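You operate a simulated robot arm through the tools that you are given. There is no shell and no other tool.

You run a simulated two-armed robot. Do the job below in one go: nothing can be reset, and whatever is moved stays where it is left.

JOB
Free the hinge block: run its bolt out and draw the shims.
Fine: dial to OUT; stand the driver back in its holster; every shim ends out. Set down upright: torque driver.

It is judged by the outcome, as a careful person would: the job done as asked, and still so three seconds after it is handed in. It fails if anything else is knocked over, pushed out of place, dropped, spilled or broken.

ROBOT AND FRAMES
Two 6-joint arms with two-finger parallel grippers on one trunk that stands fixed in place. Base frame: the origin is at the foot of the trunk, x ahead of it, y to its left, z up. Readings come in mm, degrees, newtons and seconds.
The left shoulder is at [280, 185, 1230], the right one opposite. With the tool pointing down near the work surface each hand reaches from about 480 to 920 mm from the base axis, measured 20 degrees to its own side. Payload 1.57 kg a hand.
Tool frame (each hand has its own): the origin (TCP) lies between the finger pads and is the grasp point; the fingertips stand 30 mm ahead of it; z points along the fingers, y is the line along which they close. Largest opening 80 mm; finger width 17, thickness 12; the body of the gripper, 40 by 82 mm, starts 80 mm behind the TCP.
Orientation is that of the tool frame in the base frame, as [roll, pitch, yaw] about the fixed x, y, z axes, in that order (R = Rz(yaw) Ry(pitch) Rx(roll)). With the fingers straight down and closing along the base's y, the tool's x points along the base's -x, its y along +y and its z along -z.

CONTROLS
- The arms move only by the tool send_rows. It takes "left_commands", "right_commands" or both (then of equal length, played together; a hand with none holds still); each is one flat list of numbers, 7 for each row, row after row: the shift along the tool's x, y, z in mm, then the turn, a rotation vector about the tool's x, y, z in degrees, then the gripper command, from -1 (fully open) to 1 (shut), values between in proportion. In form: [dx, dy, dz, wx, wy, wz, grip, dx, dy, dz, wx, wy, wz, grip, ...]. A call has 1 to 20 rows; each row is the pose to reach, as a shift and turn from the pose commanded when the call began, along the tool's axes at that moment. A row lasts 0.2 s, in which the tool goes at most 50 mm and 8.6 degrees; a call with a longer step from one row to the next is refused whole, and so is a gripper value outside its range. Where a pose cannot be reached the arm comes as near as it can. A force on the tool above 40 N (or 10 N above the force at the start of the call, whichever is more), or a blocked arm, ends the call early, and 0.2 s more pass. Each finger travels about 153 mm/s and halts on what it meets, pressing with about 35 N; the grip force reading is that of the motor and also rises with nothing between the fingers. The clock runs only during rows and for 0.2 s after the last one: add rows that repeat a pose to give the fingers time. It gives the time, the measured TCP pose, the force on the tool (base axes), the opening and the grip force at its end, in the units of the frame above (readings bear some noise), with the torque about the TCP (base axes, N m) and any sound that the robot's microphone picked up.
- Cameras (640 x 400 px; columns grow to the right, rows downward): "scene" is now at [235.2, -1.4, 1677]; the picture's right is [0.05, -1.00, 0.00], its down [-0.76, -0.04, -0.65] and it looks along [0.65, 0.03, -0.76] (base axes); focal length 310 px, centre (320, 200). "left" rides on the left gripper at [72, 7, -122] in its tool frame; the picture's right is [-0.09, 1.00, 0.00], its down [-0.84, -0.08, -0.54] and it looks along [-0.54, -0.05, 0.84] (tool axes); focal length 238 px, centre (320, 200). "right" rides on the right gripper at [72, -7, -122] in its tool frame; the picture's right is [0.09, 1.00, 0.00], its down [-0.84, 0.08, -0.54] and it looks along [-0.54, 0.05, 0.84] (tool axes); focal length 238 px, centre (320, 200). There is no depth. A picture from a camera that has moved, and an enlarged one, comes with that camera's place and axes in the base frame and with its lens. The place of the scene camera against the robot may be out by one fixed shift of up to 12 mm in any direction.
- get_image(camera): a new picture of that camera. No time passes.
- slide_trunk(by): slides the trunk up (or, below 0, down) by that many mm; the arms and the scene camera ride with it, the base frame stays. It gives what a move gives, with no picture.
- aim_head(pan, tilt): turns the head with the scene camera to pan (to the left, within 86 degrees either way) and tilt (down, from -29 to 69), counted from straight ahead of the robot. It gives what a move gives.
- zoom(camera, box): a new picture of the part [left, top, right, bottom] of that camera's present view, enlarged. No time passes.
- finish_job(): hands the job in; it is judged then, once.

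Nothing tells you positions but the pictures and the camera data. Unless the task says otherwise, let go and move clear before handing in.

The tools are called after "Request:" by a JSON object that holds its "method" and its "body". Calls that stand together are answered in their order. send_rows: Moves the arms, as the interface text tells. Its arguments: {"type":"object","properties":{"left_commands":{"type":"array"},"right_commands":{"type":"array"}},"required":[]} The other tools are called the same way: slide_trunk (by) slides the trunk up or down; aim_head (pan, tilt) turns the head that bears the scene camera; get_image (camera) takes a picture; zoom (camera, box) takes an enlarged picture of a part of a camera's view; finish_job () hands the job in.

At the start:

```text
clock: 0.0
left_eef_pos: [523.0, 312.0, 1330.8]
left_tcp_rot: [180.0, 0.1, 180.0]
left_wrist_force: [-0.7, -0.2, -0.4]
left_moment: [0.0, -0.01, -0.02]
left_opening: 79.9
left_finger_force: 0.0
right_eef_pos: [546.7, -202.7, 1322.7]
right_tcp_rot: [180.0, -0.1, -180.0]
right_wrist_force: [0.3, 0.4, -0.5]
right_moment: [0.0, 0.0, -0.03]
right_opening: 80.0
right_finger_force: 0.0
trunk travel left (down, up): [-925.0, 65.0]
head pan, tilt: [2.7, 49.3]
```

scene: 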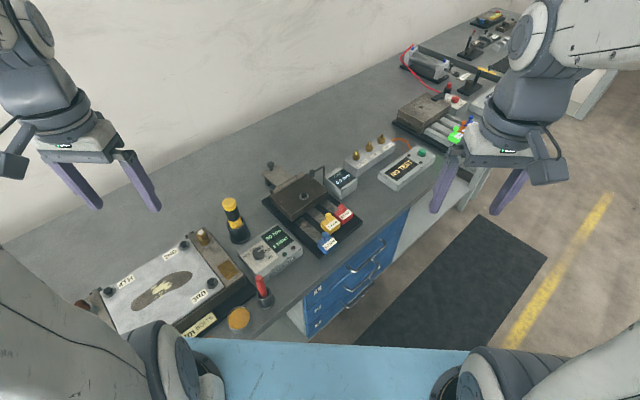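
right: 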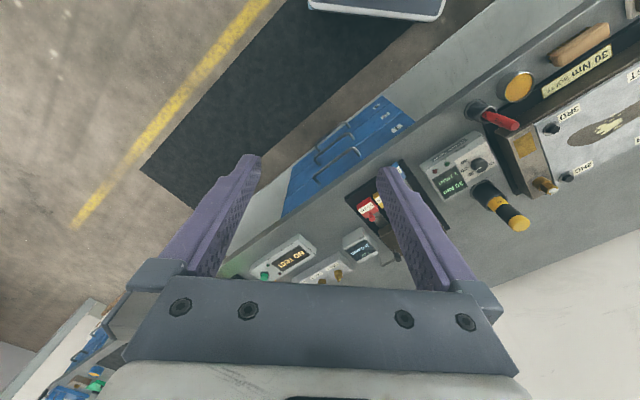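
left: 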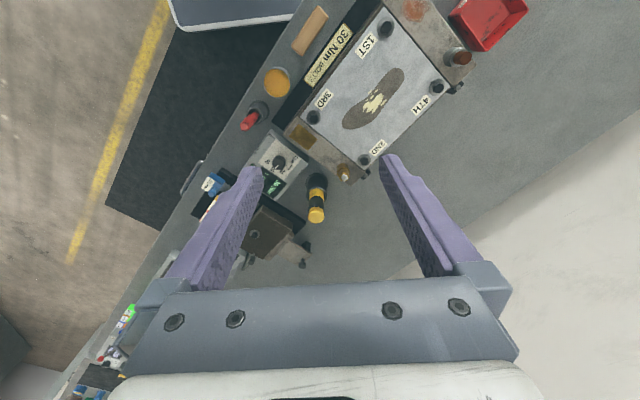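

I see a bench with a bolted cover plate, a torque driver with yellow and black bands, a dial box, and a hinge block with coloured shim tabs. I'll look closer before moving anything.

Request:
{"method": "zoom", "body": {"camera": "scene", "box": [200, 140, 380, 290]}}

Request:
{"method": "zoom", "body": {"camera": "scene", "box": [60, 180, 310, 340]}}

Request:
{"method": "zoom", "body": {"camera": "scene", "box": [330, 0, 550, 200]}}

Request:
{"method": "zoom", "body": {"camera": "left", "box": [180, 80, 400, 280]}}

Request:
{"method": "zoom", "body": {"camera": "right", "box": [330, 60, 640, 270]}}

```text
2.67 times, centred on (290, 215) of scene
camera zoom: at [235.2, -1.4, 1677.0], right [0.05, -1.0, 0.0], down [-0.76, -0.04, -0.65], along [0.65, 0.03, -0.76], focal length 827 px, centre (400, 160)
```

zoom: 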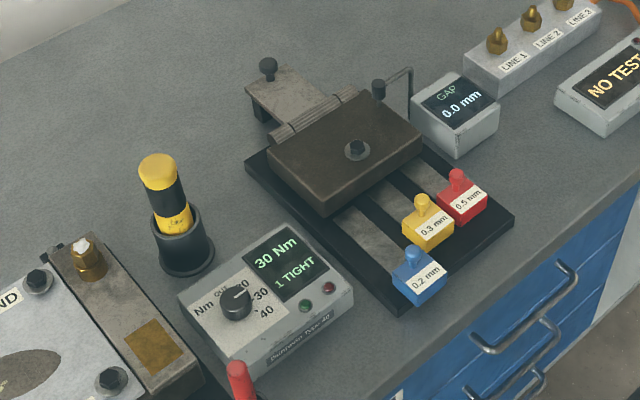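

```text
2.50 times, centred on (185, 260) of scene
camera zoom: at [235.2, -1.4, 1677.0], right [0.05, -1.0, 0.0], down [-0.76, -0.04, -0.65], along [0.65, 0.03, -0.76], focal length 775 px, centre (658, 50)
```

zoom: 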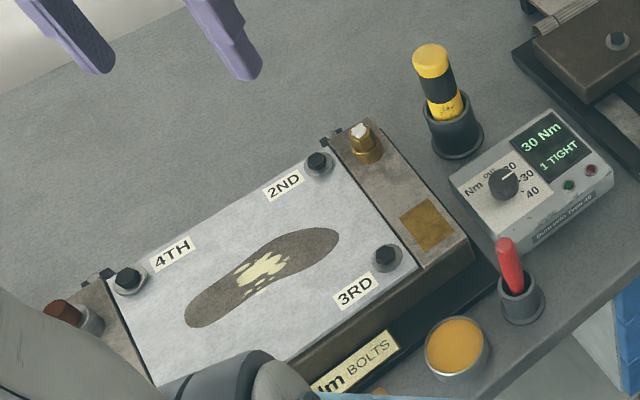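

```text
2.00 times, centred on (440, 100) of scene
camera zoom: at [235.2, -1.4, 1677.0], right [0.05, -1.0, 0.0], down [-0.76, -0.04, -0.65], along [0.65, 0.03, -0.76], focal length 620 px, centre (80, 400)
```

zoom: 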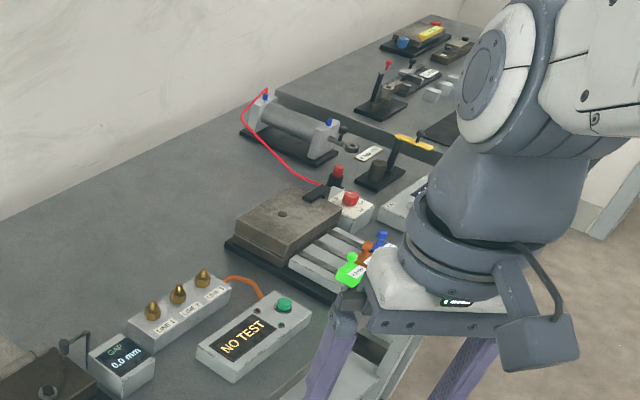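

```text
2.00 times, centred on (290, 180) of left
camera zoom: at [452.3, 317.7, 1451.8], right [0.09, 1.0, 0.0], down [0.84, -0.08, 0.54], along [0.54, -0.05, -0.84], focal length 477 px, centre (380, 240)
```

zoom: 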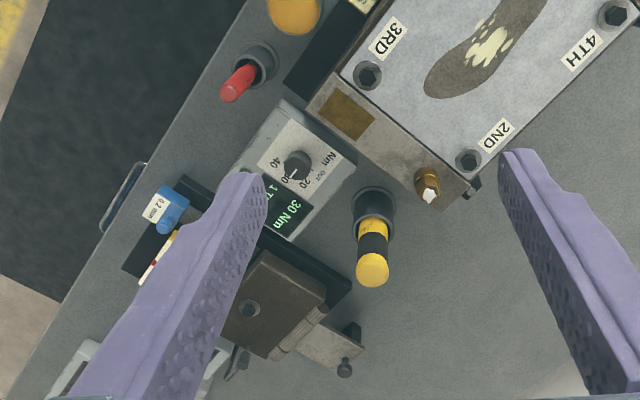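

```text
1.90 times, centred on (485, 165) of right
camera zoom: at [474.2, -207.3, 1444.2], right [-0.09, 1.0, 0.0], down [0.84, 0.08, 0.54], along [0.54, 0.05, -0.84], focal length 454 px, centre (6, 267)
```

zoom: 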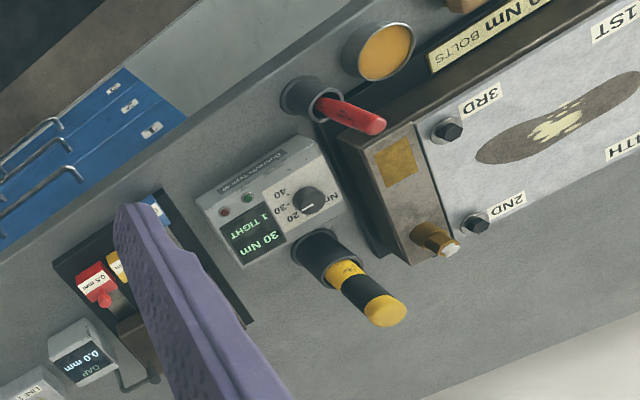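

The knob triangulates to about (679, 197, 917), the driver top to about (772, 279, 1016) and the hinge bolt to about (895, 82). The bench is turned about -46°. I'll bring the left arm in for a closer look.

Request:
{"method": "send_rows", "body": {"left_commands": [-13, -10, 39, 0, 0, 0, -1, -26, -20, 78, 0, 0, 0, -1, -39, -30, 117, 0, 0, 0, -1, -52, -40, 156, 0, 0, 0, -1, -65, -50, 195, 0, 0, 0, -1, -78, -60, 234, 0, 0, 0, -1, -89, -72, 273, 0, 0, 0, -1, -89, -72, 273, 0, 0, 0, -1]}}

Request:
{"method": "get_image", "body": {"camera": "left"}}

Request:
{"method": "get_image", "body": {"camera": "scene"}}

```text
clock: 1.8
left_eef_pos: [614.2, 239.8, 1055.1]
left_tcp_rot: [-179.9, 0.1, 179.9]
left_wrist_force: [0.1, -1.3, -0.4]
left_moment: [0.0, 0.02, 0.02]
left_opening: 80.1
left_finger_force: 0.1
right_eef_pos: [547.2, -201.7, 1323.6]
right_tcp_rot: [-179.9, 0.0, -179.9]
right_wrist_force: [0.1, 0.0, -1.4]
right_moment: [-0.01, 0.02, 0.02]
right_opening: 80.2
right_finger_force: 0.0
trunk travel left (down, up): [-925.0, 65.0]
head pan, tilt: [2.7, 49.3]
```

```text
taken
camera left: at [543.5, 245.0, 1177.0], right [0.09, 1.0, 0.0], down [0.84, -0.08, 0.54], along [0.54, -0.05, -0.84], focal length 238 px, centre (320, 200)
```

left: 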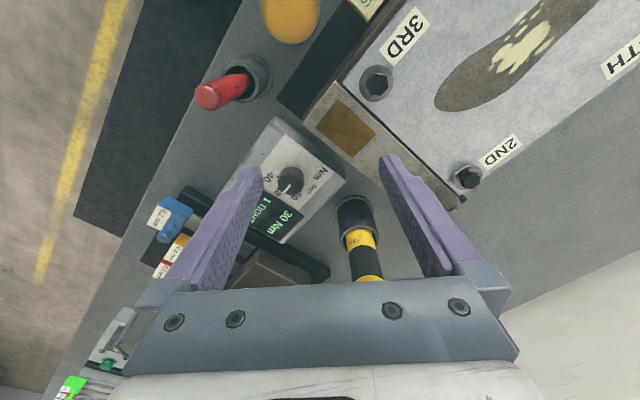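

```text
taken
camera scene: at [235.6, -1.4, 1677.0], right [0.05, -1.0, 0.0], down [-0.76, -0.04, -0.65], along [0.65, 0.03, -0.76], focal length 310 px, centre (320, 200)
```

scene: 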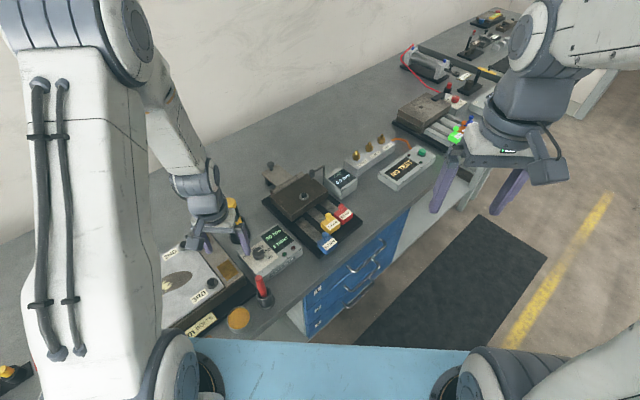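

The knob, holster and hinge block are now clear in the left view. I'll zoom in to read the dial.

Request:
{"method": "zoom", "body": {"camera": "left", "box": [230, 110, 390, 260]}}

Request:
{"method": "zoom", "body": {"camera": "scene", "box": [230, 220, 310, 280]}}

Request:
{"method": "zoom", "body": {"camera": "scene", "box": [255, 150, 375, 260]}}

```text
2.67 times, centred on (310, 185) of left
camera zoom: at [543.5, 245.0, 1177.0], right [0.09, 1.0, 0.0], down [0.84, -0.08, 0.54], along [0.54, -0.05, -0.84], focal length 636 px, centre (347, 240)
```

zoom: 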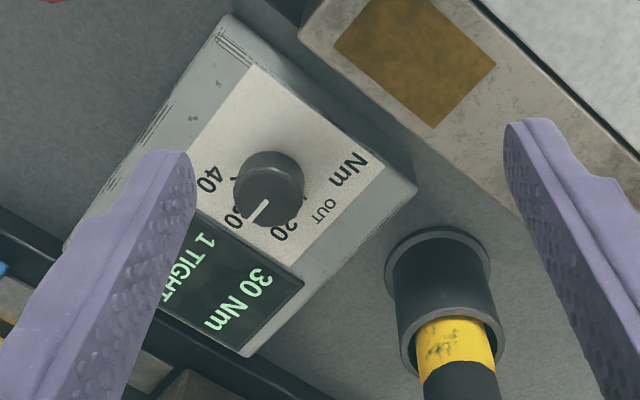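

```text
6.67 times, centred on (270, 250) of scene
camera zoom: at [235.6, -1.4, 1677.0], right [0.05, -1.0, 0.0], down [-0.76, -0.04, -0.65], along [0.65, 0.03, -0.76], focal length 2067 px, centre (653, -133)
```

zoom: 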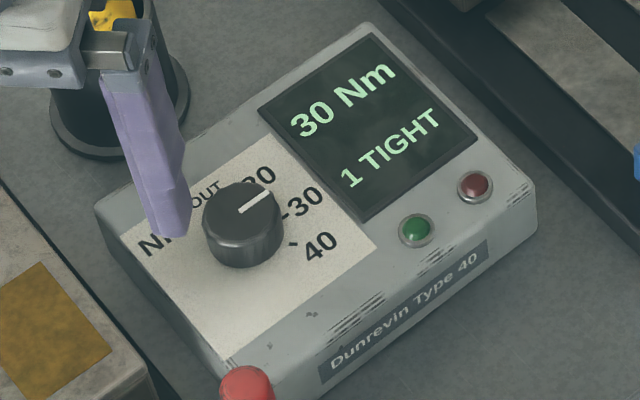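

```text
3.64 times, centred on (315, 205) of scene
camera zoom: at [235.6, -1.4, 1677.0], right [0.05, -1.0, 0.0], down [-0.76, -0.04, -0.65], along [0.65, 0.03, -0.76], focal length 1128 px, centre (338, 182)
```

zoom: 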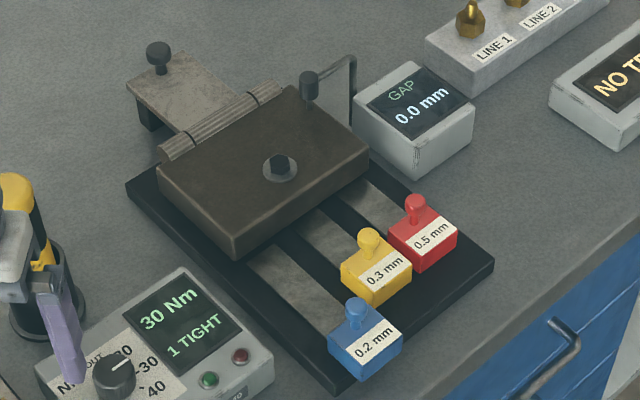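

The dial now points at 30, along the bench's right. OUT is about 95° counter-clockwise from there. I'll move the left hand above the knob, turned by -47° so it has room to twist.

Request:
{"method": "send_rows", "body": {"left_commands": [-12, -7, 8, 0, 0, 8, -0.6, -24, -15, 16, 0, 0, 16, -0.6, -36, -22, 25, 0, 0, 24, -0.6, -48, -30, 35, 0, 0, 32, -0.6, -60, -37, 45, 0, 0, 40, -0.6, -71, -44, 55, 0, 0, 47, -0.6, -71, -44, 55, 0, 0, 47, -0.6]}}

Request:
{"method": "get_image", "body": {"camera": "left"}}

Request:
{"method": "zoom", "body": {"camera": "scene", "box": [200, 190, 320, 290]}}

```text
clock: 3.4
left_eef_pos: [683.9, 194.8, 1001.4]
left_tcp_rot: [-180.0, 0.0, 133.0]
left_wrist_force: [-0.6, 0.2, -1.0]
left_moment: [0.04, 0.02, -0.03]
left_opening: 64.3
left_finger_force: 0.1
right_eef_pos: [546.1, -201.8, 1322.6]
right_tcp_rot: [-179.9, 0.0, 180.0]
right_wrist_force: [0.3, 0.9, -0.5]
right_moment: [-0.01, 0.03, -0.01]
right_opening: 80.1
right_finger_force: 0.1
trunk travel left (down, up): [-925.0, 65.0]
head pan, tilt: [2.7, 49.3]
```

```text
taken
camera left: at [639.9, 252.5, 1122.4], right [0.79, 0.61, 0.0], down [0.51, -0.67, 0.54], along [0.33, -0.43, -0.84], focal length 238 px, centre (320, 200)
```

left: 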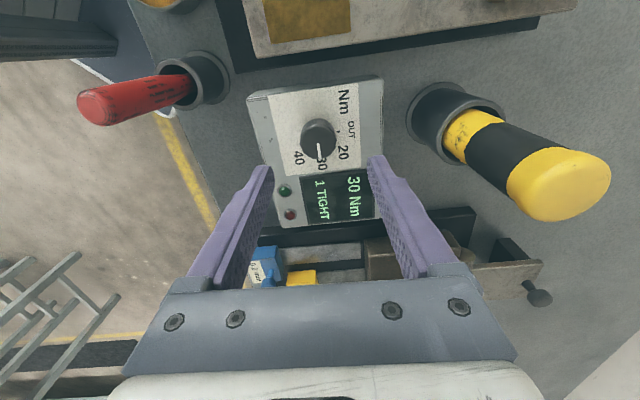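

```text
4.00 times, centred on (260, 240) of scene
camera zoom: at [235.4, -1.4, 1677.0], right [0.05, -1.0, 0.0], down [-0.76, -0.04, -0.65], along [0.65, 0.03, -0.76], focal length 1240 px, centre (560, 40)
```

zoom: 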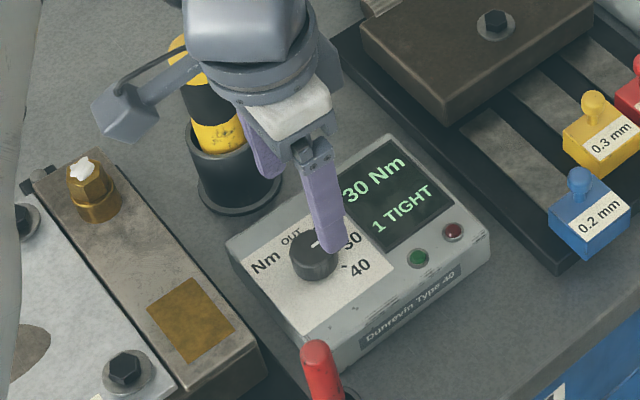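

The hand is above the dial. I'll zoom in to refine the knob's position.

Request:
{"method": "zoom", "body": {"camera": "left", "box": [240, 70, 400, 190]}}

```text
3.33 times, centred on (320, 130) of left
camera zoom: at [639.9, 252.5, 1122.4], right [0.79, 0.61, 0.0], down [0.51, -0.67, 0.54], along [0.33, -0.43, -0.84], focal length 794 px, centre (320, 433)
```

zoom: 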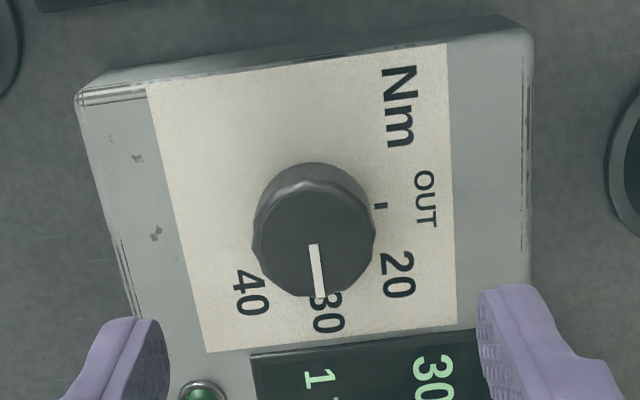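

The knob centre comes out at about (683, 195), almost under the TCP. I'll descend so the fingertips sit just above the panel, then close.

Request:
{"method": "send_rows", "body": {"left_commands": [0, 0, 25, 0, 0, 0, -0.5, 0, 0, 50, 0, 0, 0, -0.5, 0, 0, 67, 0, 0, 0, -0.5, 0, 0, 67, 0, 0, 0, -0.5]}}

Request:
{"method": "get_image", "body": {"camera": "left"}}

Request:
{"method": "zoom", "body": {"camera": "scene", "box": [220, 200, 320, 290]}}

```text
clock: 4.4
left_eef_pos: [684.2, 195.5, 933.9]
left_tcp_rot: [180.0, 0.0, 133.0]
left_wrist_force: [-0.2, 0.5, 0.0]
left_moment: [-0.02, -0.03, 0.0]
left_opening: 60.0
left_finger_force: 0.0
right_eef_pos: [547.9, -201.9, 1323.0]
right_tcp_rot: [180.0, 0.0, 180.0]
right_wrist_force: [-0.4, -0.5, 0.4]
right_moment: [-0.02, -0.01, 0.0]
right_opening: 79.9
right_finger_force: 0.1
trunk travel left (down, up): [-925.0, 65.0]
head pan, tilt: [2.7, 49.3]
```

```text
taken
camera left: at [640.7, 251.9, 1056.2], right [0.79, 0.61, 0.0], down [0.51, -0.66, 0.54], along [0.33, -0.43, -0.84], focal length 238 px, centre (320, 200)
```

left: 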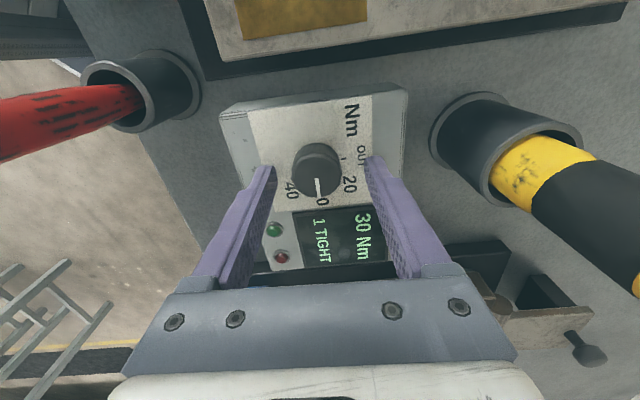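

```text
4.44 times, centred on (270, 245) of scene
camera zoom: at [235.3, -1.4, 1677.0], right [0.05, -1.0, 0.0], down [-0.76, -0.04, -0.65], along [0.65, 0.03, -0.76], focal length 1378 px, centre (542, 0)
```

zoom: 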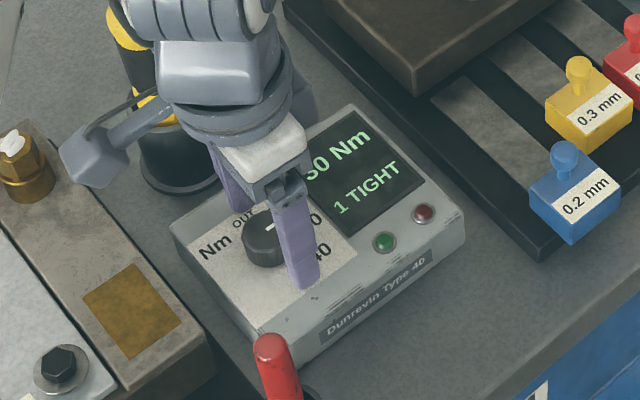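

The fingers straddle the knob symmetrically. Closing on it now.

Request:
{"method": "send_rows", "body": {"left_commands": [0, 0, 0, 0, 0, 0, 0.1, 0, 0, 0, 0, 0, 0, 0.4, 0, 0, 0, 0, 0, 0, 0.6, 0, 0, 0, 0, 0, 0, 0.6]}}

Request:
{"method": "get_image", "body": {"camera": "left"}}

```text
clock: 5.4
left_eef_pos: [682.3, 194.3, 934.3]
left_tcp_rot: [-179.7, -0.2, 133.0]
left_wrist_force: [-9.7, -11.1, -1.4]
left_moment: [-0.06, 0.3, 0.08]
left_opening: 31.7
left_finger_force: 40.4
right_eef_pos: [546.7, -202.4, 1323.5]
right_tcp_rot: [-179.9, 0.0, -180.0]
right_wrist_force: [0.0, -0.5, -0.3]
right_moment: [0.0, -0.02, 0.0]
right_opening: 80.1
right_finger_force: 0.1
trunk travel left (down, up): [-925.0, 65.0]
head pan, tilt: [2.7, 49.3]
```

```text
taken
camera left: at [639.6, 250.9, 1056.4], right [0.79, 0.61, 0.0], down [0.52, -0.67, 0.54], along [0.33, -0.43, -0.84], focal length 238 px, centre (320, 200)
```

left: 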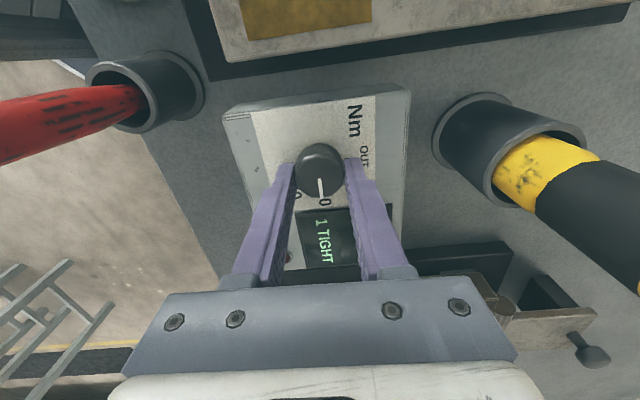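

The knob is gripped at 31.7 mm and the hand was pulled about 2 mm sideways. I'll take out that offset and turn 95° counter-clockwise.

Request:
{"method": "send_rows", "body": {"left_commands": [0, -2, 0, 0, 0, 0, 0.6, 0, -2.5, 0, 0, 0, -8, 0.6, 0, -2.5, 0, 0, 0, -16, 0.6, 0, -2.5, 0, 0, 0, -24, 0.6, 0, -2.5, 0, 0, 0, -32, 0.6, 0, -2.5, 0, 0, 0, -40, 0.6, 0, -2.5, 0, 0, 0, -48, 0.6, 0, -2.5, 0, 0, 0, -56, 0.6, 0, -2.5, 0, 0, 0, -64, 0.6, 0, -2.5, 0, 0, 0, -72, 0.6, 0, -2.5, 0, 0, 0, -80, 0.6, 0, -2.5, 0, 0, 0, -88, 0.6, 0, -2.5, 0, 0, 0, -95, 0.6, 0, -2.5, 0, 0, 0, -95, 0.6]}}

Request:
{"method": "get_image", "body": {"camera": "left"}}

Request:
{"method": "zoom", "body": {"camera": "scene", "box": [220, 200, 320, 290]}}

```text
clock: 7.2
left_eef_pos: [684.2, 196.6, 934.2]
left_tcp_rot: [-180.0, 0.3, -171.9]
left_wrist_force: [1.4, 23.3, -6.6]
left_moment: [0.81, 0.16, -0.09]
left_opening: 31.8
left_finger_force: 40.1
right_eef_pos: [546.3, -202.7, 1322.3]
right_tcp_rot: [-179.8, 0.0, 179.9]
right_wrist_force: [-1.0, -0.2, -1.0]
right_moment: [-0.01, -0.01, 0.0]
right_opening: 80.3
right_finger_force: 0.1
trunk travel left (down, up): [-925.0, 65.0]
head pan, tilt: [2.7, 49.3]
stopped in row 9 (left hand): the force on the tool passed its limit at 42 N (the readings are from after the stop); the commanded pose is now the measured one
```

```text
taken
camera left: at [611.5, 193.2, 1056.0], right [-0.05, 1.0, 0.0], down [0.84, 0.04, 0.55], along [0.54, 0.03, -0.84], focal length 238 px, centre (320, 200)
```

left: 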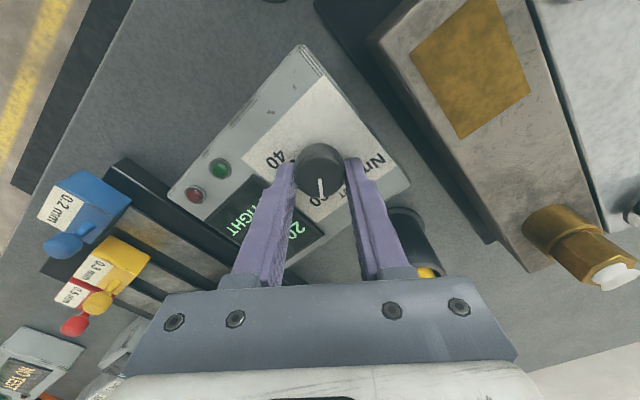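

```text
4.44 times, centred on (270, 245) of scene
camera zoom: at [235.6, 0.0, 1677.0], right [0.05, -1.0, 0.0], down [-0.76, -0.04, -0.65], along [0.65, 0.03, -0.76], focal length 1378 px, centre (542, 0)
```

zoom: 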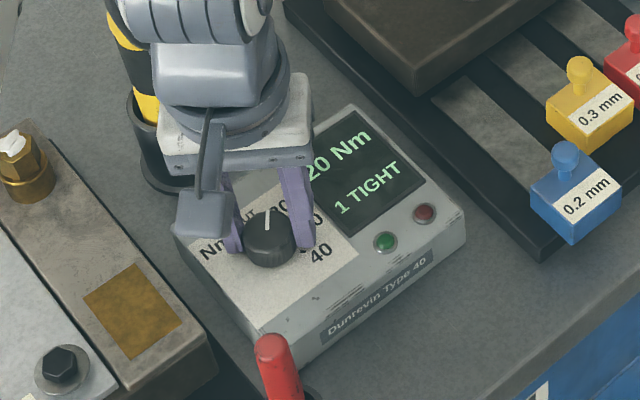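

The display reads 20 Nm; the turn stopped because the grip was off the knob's axis. I'll release, recentre at about (678.5, 197.5) and grip again.

Request:
{"method": "send_rows", "body": {"left_commands": [0, 0, 0, 0, 0, 0, -0.2, 0, 0, 0, 0, 0, 0, -0.2, 5.5, 1.8, 0, 0, 0, 0, -0.2, 5.5, 1.8, 0, 0, 0, 0, -0.2]}}

Request:
{"method": "zoom", "body": {"camera": "left", "box": [240, 100, 400, 220]}}

```text
clock: 8.2
left_eef_pos: [677.7, 195.7, 935.7]
left_tcp_rot: [179.9, 0.2, -172.1]
left_wrist_force: [-0.3, 0.0, -0.8]
left_moment: [0.01, 0.01, 0.04]
left_opening: 47.8
left_finger_force: 0.1
right_eef_pos: [546.3, -203.2, 1322.6]
right_tcp_rot: [180.0, 0.1, 179.9]
right_wrist_force: [-0.1, 0.5, 0.0]
right_moment: [-0.01, 0.01, 0.01]
right_opening: 79.8
right_finger_force: 0.0
trunk travel left (down, up): [-925.0, 65.0]
head pan, tilt: [2.7, 49.3]
```

```text
3.33 times, centred on (320, 160) of left
camera zoom: at [605.9, 192.3, 1056.7], right [-0.05, 1.0, 0.0], down [0.84, 0.04, 0.55], along [0.54, 0.03, -0.84], focal length 794 px, centre (320, 333)
```

zoom: 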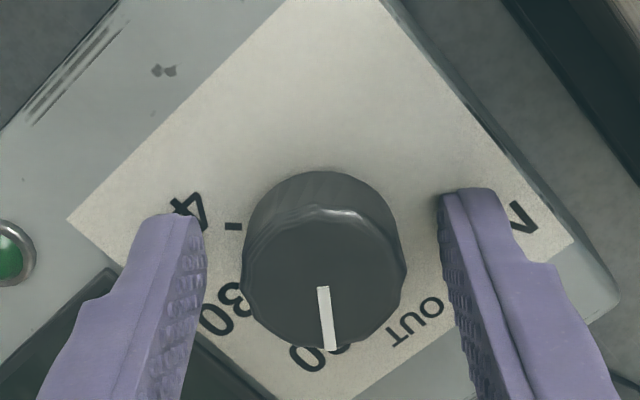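

The dial marks are spaced 45° and OUT sits at about +45° in the base frame, so 36–37° remain. I'll nudge the hand, grip and turn.

Request:
{"method": "send_rows", "body": {"left_commands": [-2.5, 1.4, 0, 0, 0, 0, -0.2, -2.5, 1.4, 0, 0, 0, 0, 0.2, -2.5, 1.4, 0, 0, 0, 0, 0.6, -2.5, 1.4, 0, 0, 0, 0, 0.6, -2.5, 1.4, 0, 0, 0, -8, 0.6, -2.5, 1.4, 0, 0, 0, -16, 0.6, -2.5, 1.4, 0, 0, 0, -24, 0.6, -2.5, 1.4, 0, 0, 0, -32, 0.6, -2.5, 1.4, 0, 0, 0, -37, 0.6, -2.5, 1.4, 0, 0, 0, -37, 0.6]}}

Request:
{"method": "get_image", "body": {"camera": "left"}}

Request:
{"method": "zoom", "body": {"camera": "scene", "box": [220, 200, 320, 290]}}

```text
clock: 10.4
left_eef_pos: [681.2, 196.8, 935.9]
left_tcp_rot: [-179.9, 0.2, -135.0]
left_wrist_force: [2.7, -6.9, 2.1]
left_moment: [0.53, -0.06, -0.5]
left_opening: 31.8
left_finger_force: 40.5
right_eef_pos: [546.6, -203.9, 1322.0]
right_tcp_rot: [-180.0, 0.0, 179.9]
right_wrist_force: [0.2, -0.7, 0.6]
right_moment: [0.02, -0.03, -0.02]
right_opening: 79.9
right_finger_force: 0.0
trunk travel left (down, up): [-925.0, 65.0]
head pan, tilt: [2.7, 49.3]
```

```text
taken
camera left: at [625.2, 150.5, 1056.6], right [-0.64, 0.77, 0.0], down [0.64, 0.54, 0.55], along [0.42, 0.35, -0.84], focal length 238 px, centre (320, 200)
```

left: 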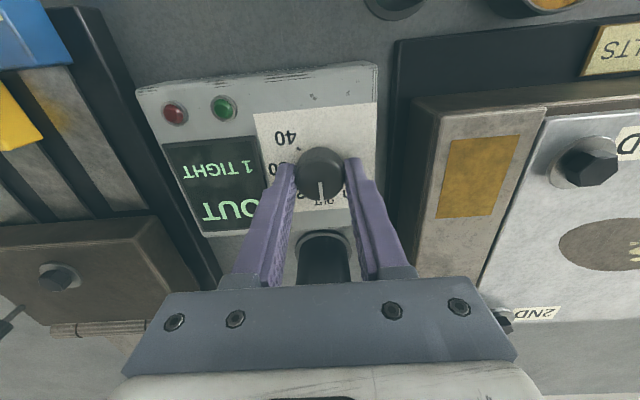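

```text
4.44 times, centred on (270, 245) of scene
camera zoom: at [235.4, -1.9, 1677.0], right [0.05, -1.0, 0.0], down [-0.76, -0.04, -0.65], along [0.65, 0.03, -0.76], focal length 1378 px, centre (542, 0)
```

zoom: 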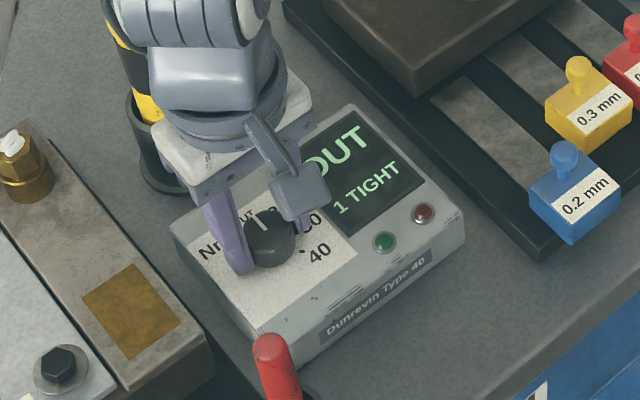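

The display reads OUT. I'll release and rise straight up, then look at the driver.

Request:
{"method": "send_rows", "body": {"left_commands": [0, 0, 0, 0, 0, 0, 0.1, 0, 0, 0, 0, 0, 0, -0.3, 0, 0, -20, 0, 0, 0, -0.3, 0, 0, -60, 0, 0, 0, -0.3, 0, 0, -100, 0, 0, 0, -0.3, 0, 0, -140, 0, 0, 0, -0.3, 0, 0, -160, 0, 0, 0, -0.6, 0, 0, -160, 0, 0, 0, -1]}}

Request:
{"method": "get_image", "body": {"camera": "left"}}

Request:
{"method": "get_image", "body": {"camera": "scene"}}

Request:
{"method": "zoom", "body": {"camera": "right", "box": [400, 150, 560, 270]}}

```text
clock: 12.2
left_eef_pos: [677.9, 196.3, 1094.5]
left_tcp_rot: [-179.9, 0.1, -134.9]
left_wrist_force: [0.4, -1.1, 0.1]
left_moment: [0.01, 0.0, -0.02]
left_opening: 79.9
left_finger_force: 0.0
right_eef_pos: [546.7, -203.2, 1322.4]
right_tcp_rot: [180.0, 0.1, 179.9]
right_wrist_force: [-0.1, -0.5, -0.3]
right_moment: [0.0, 0.02, 0.01]
right_opening: 80.0
right_finger_force: 0.0
trunk travel left (down, up): [-925.0, 65.0]
head pan, tilt: [2.7, 49.3]
```

```text
taken
camera left: at [622.2, 150.0, 1217.0], right [-0.64, 0.77, 0.0], down [0.64, 0.54, 0.54], along [0.42, 0.35, -0.84], focal length 238 px, centre (320, 200)
```

left: 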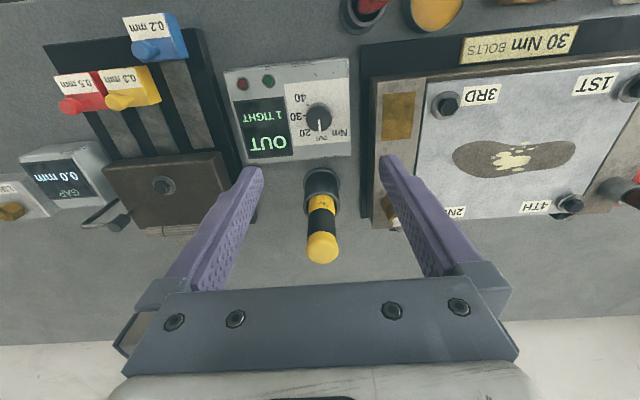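

```text
taken
camera scene: at [235.2, -1.4, 1677.0], right [0.05, -1.0, 0.0], down [-0.76, -0.04, -0.65], along [0.65, 0.03, -0.76], focal length 310 px, centre (320, 200)
```

scene: 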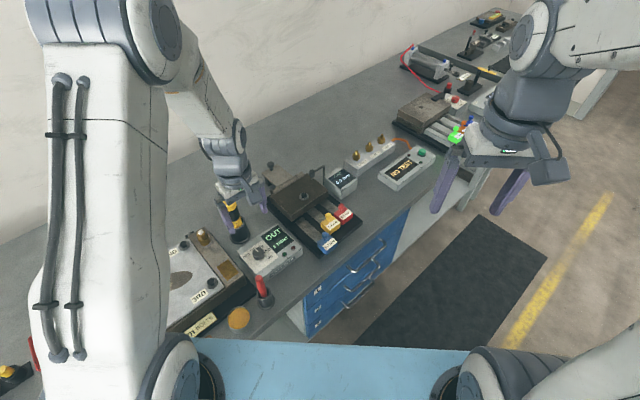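

```text
3.33 times, centred on (480, 210) of right
camera zoom: at [474.0, -207.9, 1444.2], right [-0.09, 1.0, 0.0], down [0.84, 0.08, 0.54], along [0.54, 0.05, -0.84], focal length 794 px, centre (-213, 167)
```

zoom: 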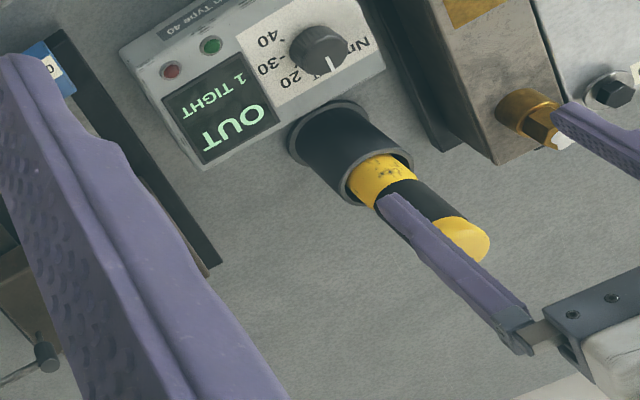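

OUT is confirmed and this view is aligned with the bench. I'll zoom in to measure the driver and the hinge block.

Request:
{"method": "zoom", "body": {"camera": "left", "box": [260, 150, 380, 270]}}

Request:
{"method": "zoom", "body": {"camera": "left", "box": [20, 0, 260, 250]}}

Request:
{"method": "zoom", "body": {"camera": "left", "box": [90, 130, 240, 240]}}

Request:
{"method": "zoom", "body": {"camera": "right", "box": [320, 150, 440, 270]}}

```text
3.33 times, centred on (320, 210) of left
camera zoom: at [622.2, 150.0, 1217.0], right [-0.64, 0.77, 0.0], down [0.64, 0.54, 0.54], along [0.42, 0.35, -0.84], focal length 794 px, centre (320, 167)
```

zoom: 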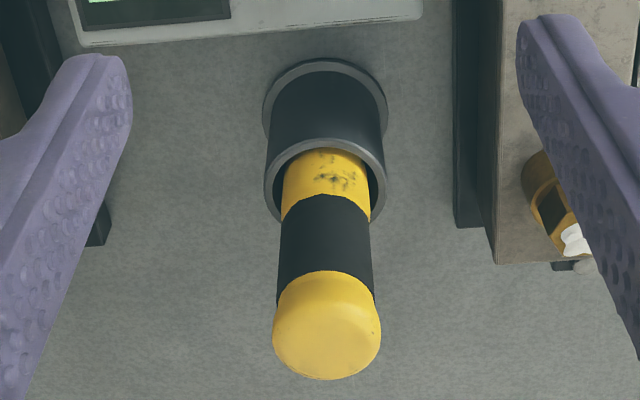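

```text
1.60 times, centred on (140, 125) of left
camera zoom: at [622.2, 150.0, 1217.0], right [-0.64, 0.77, 0.0], down [0.64, 0.54, 0.54], along [0.42, 0.35, -0.84], focal length 381 px, centre (608, 320)
```

zoom: 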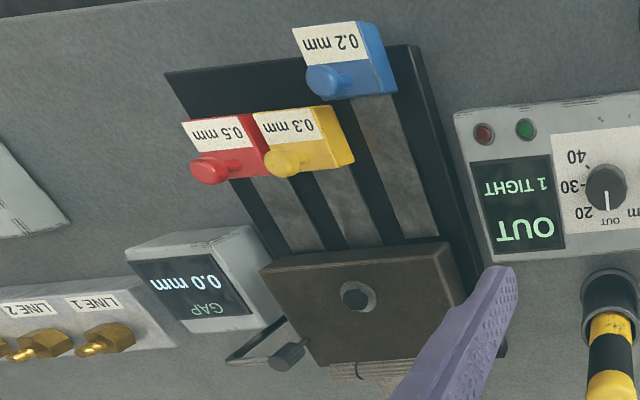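

```text
3.64 times, centred on (165, 185) of left
camera zoom: at [622.2, 150.0, 1217.0], right [-0.64, 0.77, 0.0], down [0.64, 0.54, 0.54], along [0.42, 0.35, -0.84], focal length 867 px, centre (884, 254)
```

zoom: 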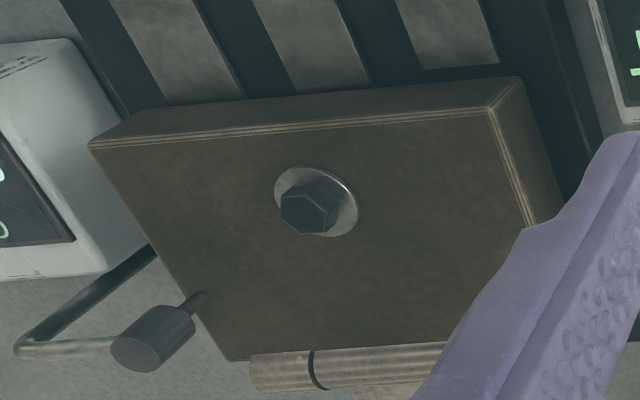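

```text
3.33 times, centred on (380, 210) of right
camera zoom: at [474.0, -207.9, 1444.2], right [-0.09, 1.0, 0.0], down [0.84, 0.08, 0.54], along [0.54, 0.05, -0.84], focal length 794 px, centre (120, 167)
```

zoom: 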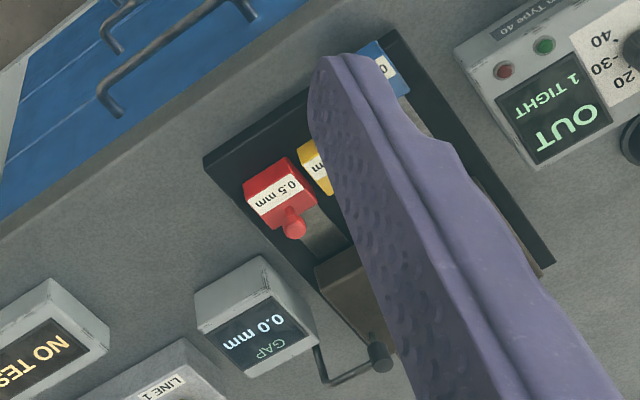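

The driver axis is at about (771, 277), with its top at z≈1016, the holster rim at 926 and the bench at 857. Next I'll look at the bolt from nearer, before taking up the driver.

Request:
{"method": "send_rows", "body": {"left_commands": [4, -45, 6, 0, 0, 0, -1, 8, -90, 12, 0, 0, 0, -1, 12, -135, 18, 0, 0, 0, -1, 16, -180, 24, 0, 0, 0, -1, 21, -222, 30, 0, 0, 0, -1, 21, -222, 30, 0, 0, 0, -1]}}

Request:
{"method": "get_image", "body": {"camera": "left"}}

Request:
{"method": "zoom", "body": {"camera": "left", "box": [260, 120, 400, 240]}}

Request:
{"method": "get_image", "body": {"camera": "scene"}}

```text
clock: 13.6
left_eef_pos: [821.0, 23.6, 1066.6]
left_tcp_rot: [-179.9, 0.2, -135.0]
left_wrist_force: [-0.3, -0.4, 0.3]
left_moment: [0.01, -0.02, -0.04]
left_opening: 80.0
left_finger_force: 0.1
right_eef_pos: [546.9, -203.3, 1322.1]
right_tcp_rot: [-180.0, -0.1, 179.9]
right_wrist_force: [0.5, -0.3, 0.0]
right_moment: [0.0, 0.0, 0.01]
right_opening: 80.2
right_finger_force: 0.0
trunk travel left (down, up): [-925.0, 65.0]
head pan, tilt: [2.7, 49.3]
```

```text
taken
camera left: at [765.1, -22.6, 1188.4], right [-0.64, 0.77, 0.0], down [0.64, 0.54, 0.54], along [0.42, 0.35, -0.84], focal length 238 px, centre (320, 200)
```

left: 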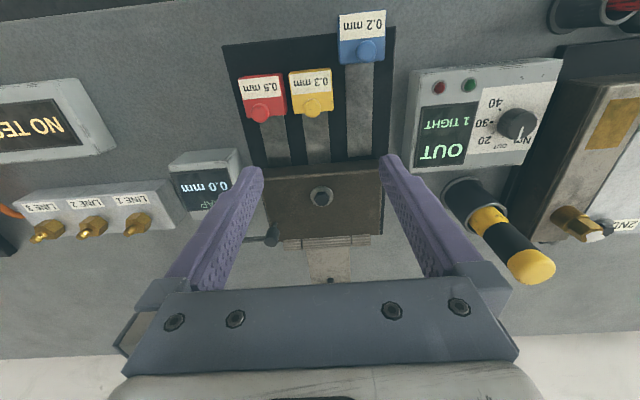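

```text
3.33 times, centred on (330, 180) of left
camera zoom: at [765.1, -22.6, 1188.4], right [-0.64, 0.77, 0.0], down [0.64, 0.54, 0.54], along [0.42, 0.35, -0.84], focal length 794 px, centre (287, 267)
```

zoom: 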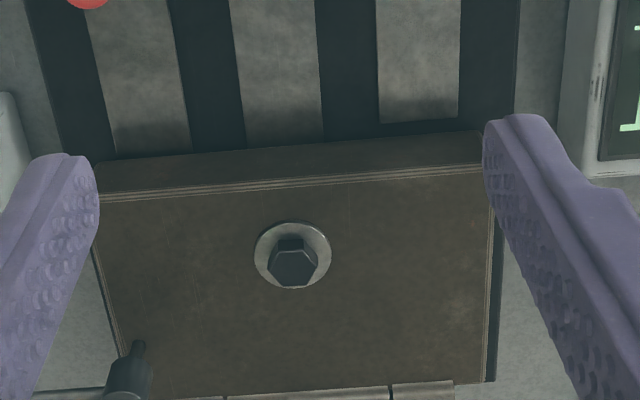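

```text
taken
camera scene: at [235.5, -1.6, 1677.0], right [0.05, -1.0, 0.0], down [-0.76, -0.04, -0.65], along [0.65, 0.03, -0.76], focal length 310 px, centre (320, 200)
```

scene: 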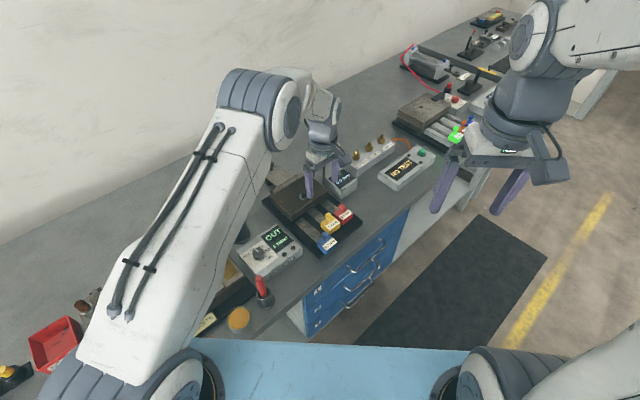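

The bolt head's top is at about (893, 87, 928). The 0.2 shim already looks drawn clear, while the 0.3 and 0.5 shims run under the block. Now I'll move above the driver.

Request:
{"method": "send_rows", "body": {"left_commands": [-24, 36, -9, 0, 0, 0, -1, -48, 72, -18, 0, 0, 0, -1, -72, 108, -27, 0, 0, 0, -1, -96, 143, -36, 0, 0, 0, -1, -120, 179, -45, 0, 0, 0, -1, -144, 214.5, -50, 0, 0, 0, -1, -144, 214.5, -50, 0, 0, 0, -1]}}

Request:
{"method": "get_image", "body": {"camera": "left"}}

Request:
{"method": "zoom", "body": {"camera": "scene", "box": [180, 150, 300, 270]}}

```text
clock: 15.2
left_eef_pos: [771.1, 280.6, 1116.3]
left_tcp_rot: [-179.8, 0.1, -135.0]
left_wrist_force: [0.0, 0.2, -0.3]
left_moment: [-0.01, -0.04, 0.01]
left_opening: 80.2
left_finger_force: 0.1
right_eef_pos: [546.4, -203.5, 1321.9]
right_tcp_rot: [-180.0, 0.1, 179.9]
right_wrist_force: [1.3, -0.1, -0.4]
right_moment: [-0.01, 0.0, 0.01]
right_opening: 79.9
right_finger_force: 0.1
trunk travel left (down, up): [-925.0, 65.0]
head pan, tilt: [2.7, 49.3]
```

```text
taken
camera left: at [715.1, 234.9, 1238.0], right [-0.64, 0.77, 0.0], down [0.64, 0.54, 0.54], along [0.42, 0.35, -0.84], focal length 238 px, centre (320, 200)
```

left: 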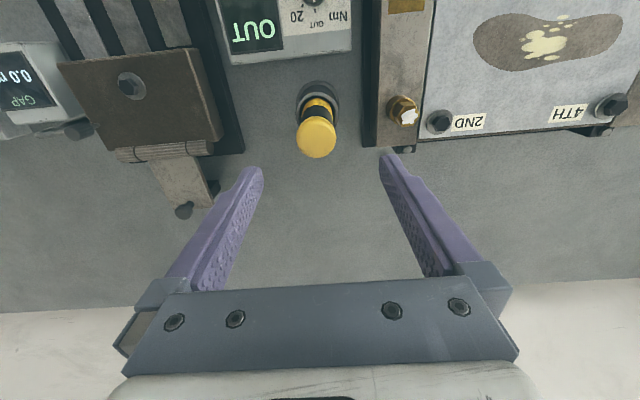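

```text
3.33 times, centred on (240, 210) of scene
camera zoom: at [235.2, -1.1, 1677.0], right [0.05, -1.0, 0.0], down [-0.76, -0.04, -0.65], along [0.65, 0.03, -0.76], focal length 1034 px, centre (587, 167)
```

zoom: 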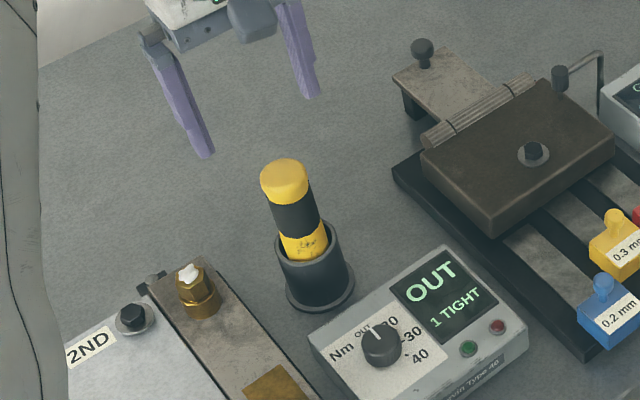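

The driver axis is at about (773, 279). I'll descend around the handle with the fingers open.

Request:
{"method": "send_rows", "body": {"left_commands": [-1, -3, 20, 0, 0, 0, -1, -1, -3, 55, 0, 0, 0, -1, -1, -3, 90, 0, 0, 0, -1, -1, -3, 120, 0, 0, 0, -1, -1, -3, 137, 0, 0, 0, -1, -1, -3, 137, 0, 0, 0, -1]}}

Request:
{"method": "get_image", "body": {"camera": "left"}}

Request:
{"method": "zoom", "body": {"camera": "scene", "box": [180, 150, 300, 270]}}

```text
clock: 16.6
left_eef_pos: [775.5, 277.6, 977.4]
left_tcp_rot: [-179.9, 0.2, -134.9]
left_wrist_force: [-0.3, -0.3, -0.7]
left_moment: [0.0, 0.02, -0.03]
left_opening: 80.2
left_finger_force: 0.2
right_eef_pos: [546.6, -203.4, 1321.0]
right_tcp_rot: [-180.0, 0.0, 180.0]
right_wrist_force: [0.1, 0.6, 0.4]
right_moment: [0.0, -0.01, 0.03]
right_opening: 80.1
right_finger_force: 0.0
trunk travel left (down, up): [-925.0, 65.0]
head pan, tilt: [2.7, 49.3]
```

```text
taken
camera left: at [720.0, 231.3, 1099.6], right [-0.64, 0.77, 0.0], down [0.64, 0.54, 0.54], along [0.42, 0.35, -0.84], focal length 238 px, centre (320, 200)
```

left: 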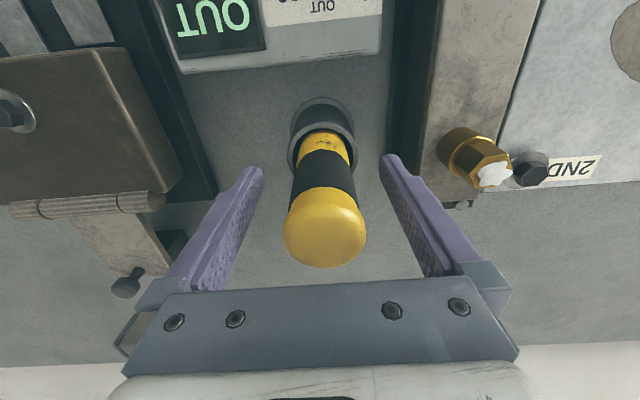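

```text
3.33 times, centred on (240, 210) of scene
camera zoom: at [235.3, -1.4, 1677.0], right [0.05, -1.0, 0.0], down [-0.76, -0.04, -0.65], along [0.65, 0.03, -0.76], focal length 1034 px, centre (587, 167)
```

zoom: 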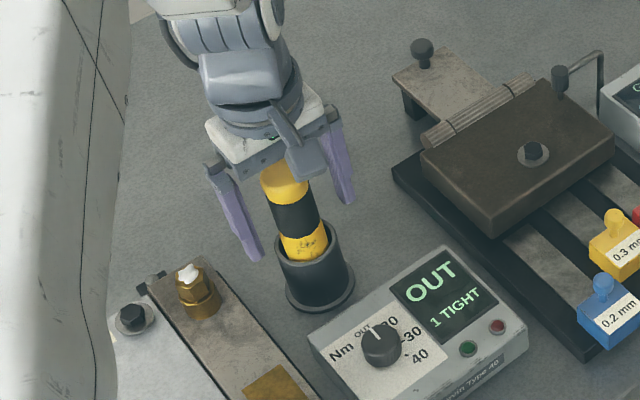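

The driver sits about 2.5 mm to one side of the fingers' centre. I'll correct and close.

Request:
{"method": "send_rows", "body": {"left_commands": [0, 2.5, 0, 0, 0, 0, -1, 0, 2.5, 0, 0, 0, 0, -0.4, 0, 2.5, 0, 0, 0, 0, 0.1, 0, 2.5, 0, 0, 0, 0, 0.5, 0, 2.5, 0, 0, 0, 0, 0.8, 0, 2.5, 0, 0, 0, 0, 0.8]}}

Request:
{"method": "get_image", "body": {"camera": "left"}}

```text
clock: 18.0
left_eef_pos: [774.8, 280.2, 976.9]
left_tcp_rot: [-179.7, 0.1, -135.0]
left_wrist_force: [1.4, 0.2, 0.8]
left_moment: [0.12, -0.04, -0.03]
left_opening: 37.4
left_finger_force: 35.3
right_eef_pos: [547.2, -201.9, 1321.4]
right_tcp_rot: [-180.0, 0.0, 179.9]
right_wrist_force: [-0.4, -0.1, -0.5]
right_moment: [0.01, 0.0, 0.04]
right_opening: 79.9
right_finger_force: 0.1
trunk travel left (down, up): [-925.0, 65.0]
head pan, tilt: [2.7, 49.3]
```

```text
taken
camera left: at [718.4, 233.1, 1099.9], right [-0.64, 0.77, 0.0], down [0.64, 0.54, 0.55], along [0.42, 0.35, -0.84], focal length 238 px, centre (320, 200)
```

left: 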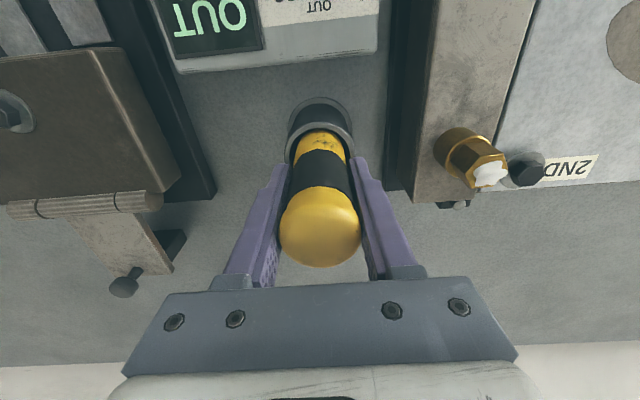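

The driver is gripped (37.4 mm) with the TCP at (774.8, 280.2, 977), which I'll keep as its home pose. Lifting straight up.

Request:
{"method": "send_rows", "body": {"left_commands": [0, 0, -10, 0, 0, 0, 0.8, 0, 0, -30, 0, 0, 0, 0.8, 0, 0, -60, 0, 0, 0, 0.8, 0, 0, -90, 0, 0, 0, 0.8, 0, 0, -120, 0, 0, 0, 0.8, 0, 0, -140, 0, 0, 0, 0.8, 0, 0, -140, 0, 0, 0, 0.8]}}

Request:
{"method": "get_image", "body": {"camera": "left"}}

Request:
{"method": "zoom", "body": {"camera": "scene", "box": [180, 120, 320, 260]}}

Request:
{"method": "zoom", "body": {"camera": "right", "box": [400, 150, 640, 350]}}

```text
clock: 19.6
left_eef_pos: [772.1, 279.1, 1118.7]
left_tcp_rot: [-179.9, 0.2, -135.0]
left_wrist_force: [-0.6, -0.5, -5.1]
left_moment: [0.01, -0.04, 0.03]
left_opening: 37.1
left_finger_force: 35.6
right_eef_pos: [547.6, -203.5, 1323.3]
right_tcp_rot: [-180.0, -0.1, 179.9]
right_wrist_force: [0.2, -0.6, 0.8]
right_moment: [-0.01, -0.01, -0.04]
right_opening: 80.1
right_finger_force: 0.1
trunk travel left (down, up): [-925.0, 65.0]
head pan, tilt: [2.7, 49.3]
```

```text
taken
camera left: at [717.4, 232.8, 1240.7], right [-0.64, 0.77, 0.0], down [0.65, 0.54, 0.54], along [0.42, 0.35, -0.84], focal length 238 px, centre (320, 200)
```

left: 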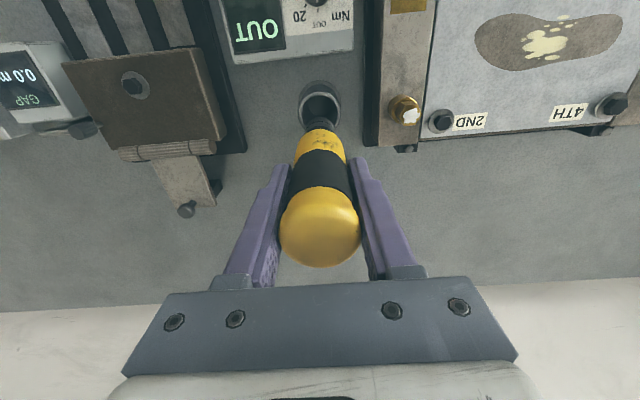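

```text
2.86 times, centred on (250, 190) of scene
camera zoom: at [235.4, -1.3, 1677.0], right [0.05, -1.0, 0.0], down [-0.76, -0.04, -0.65], along [0.65, 0.03, -0.76], focal length 886 px, centre (520, 229)
```

zoom: 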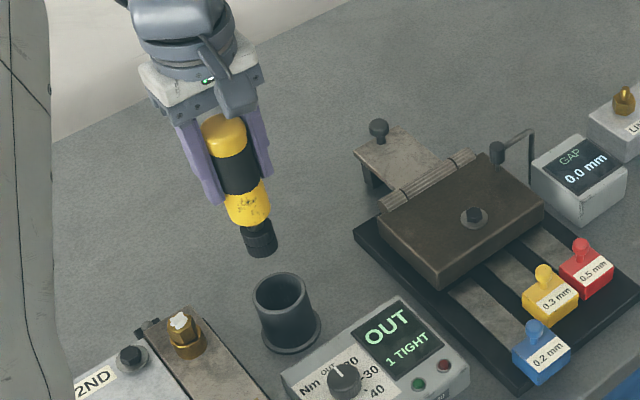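

```text
2.00 times, centred on (520, 250) of right
camera zoom: at [474.2, -207.8, 1444.1], right [-0.09, 1.0, 0.0], down [0.84, 0.08, 0.54], along [0.54, 0.05, -0.84], focal length 477 px, centre (-80, 100)
```

zoom: 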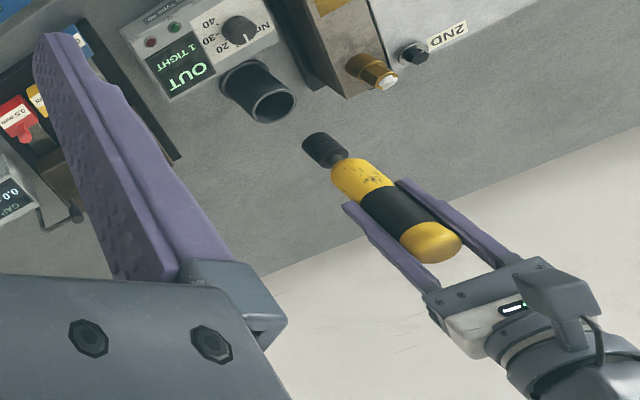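

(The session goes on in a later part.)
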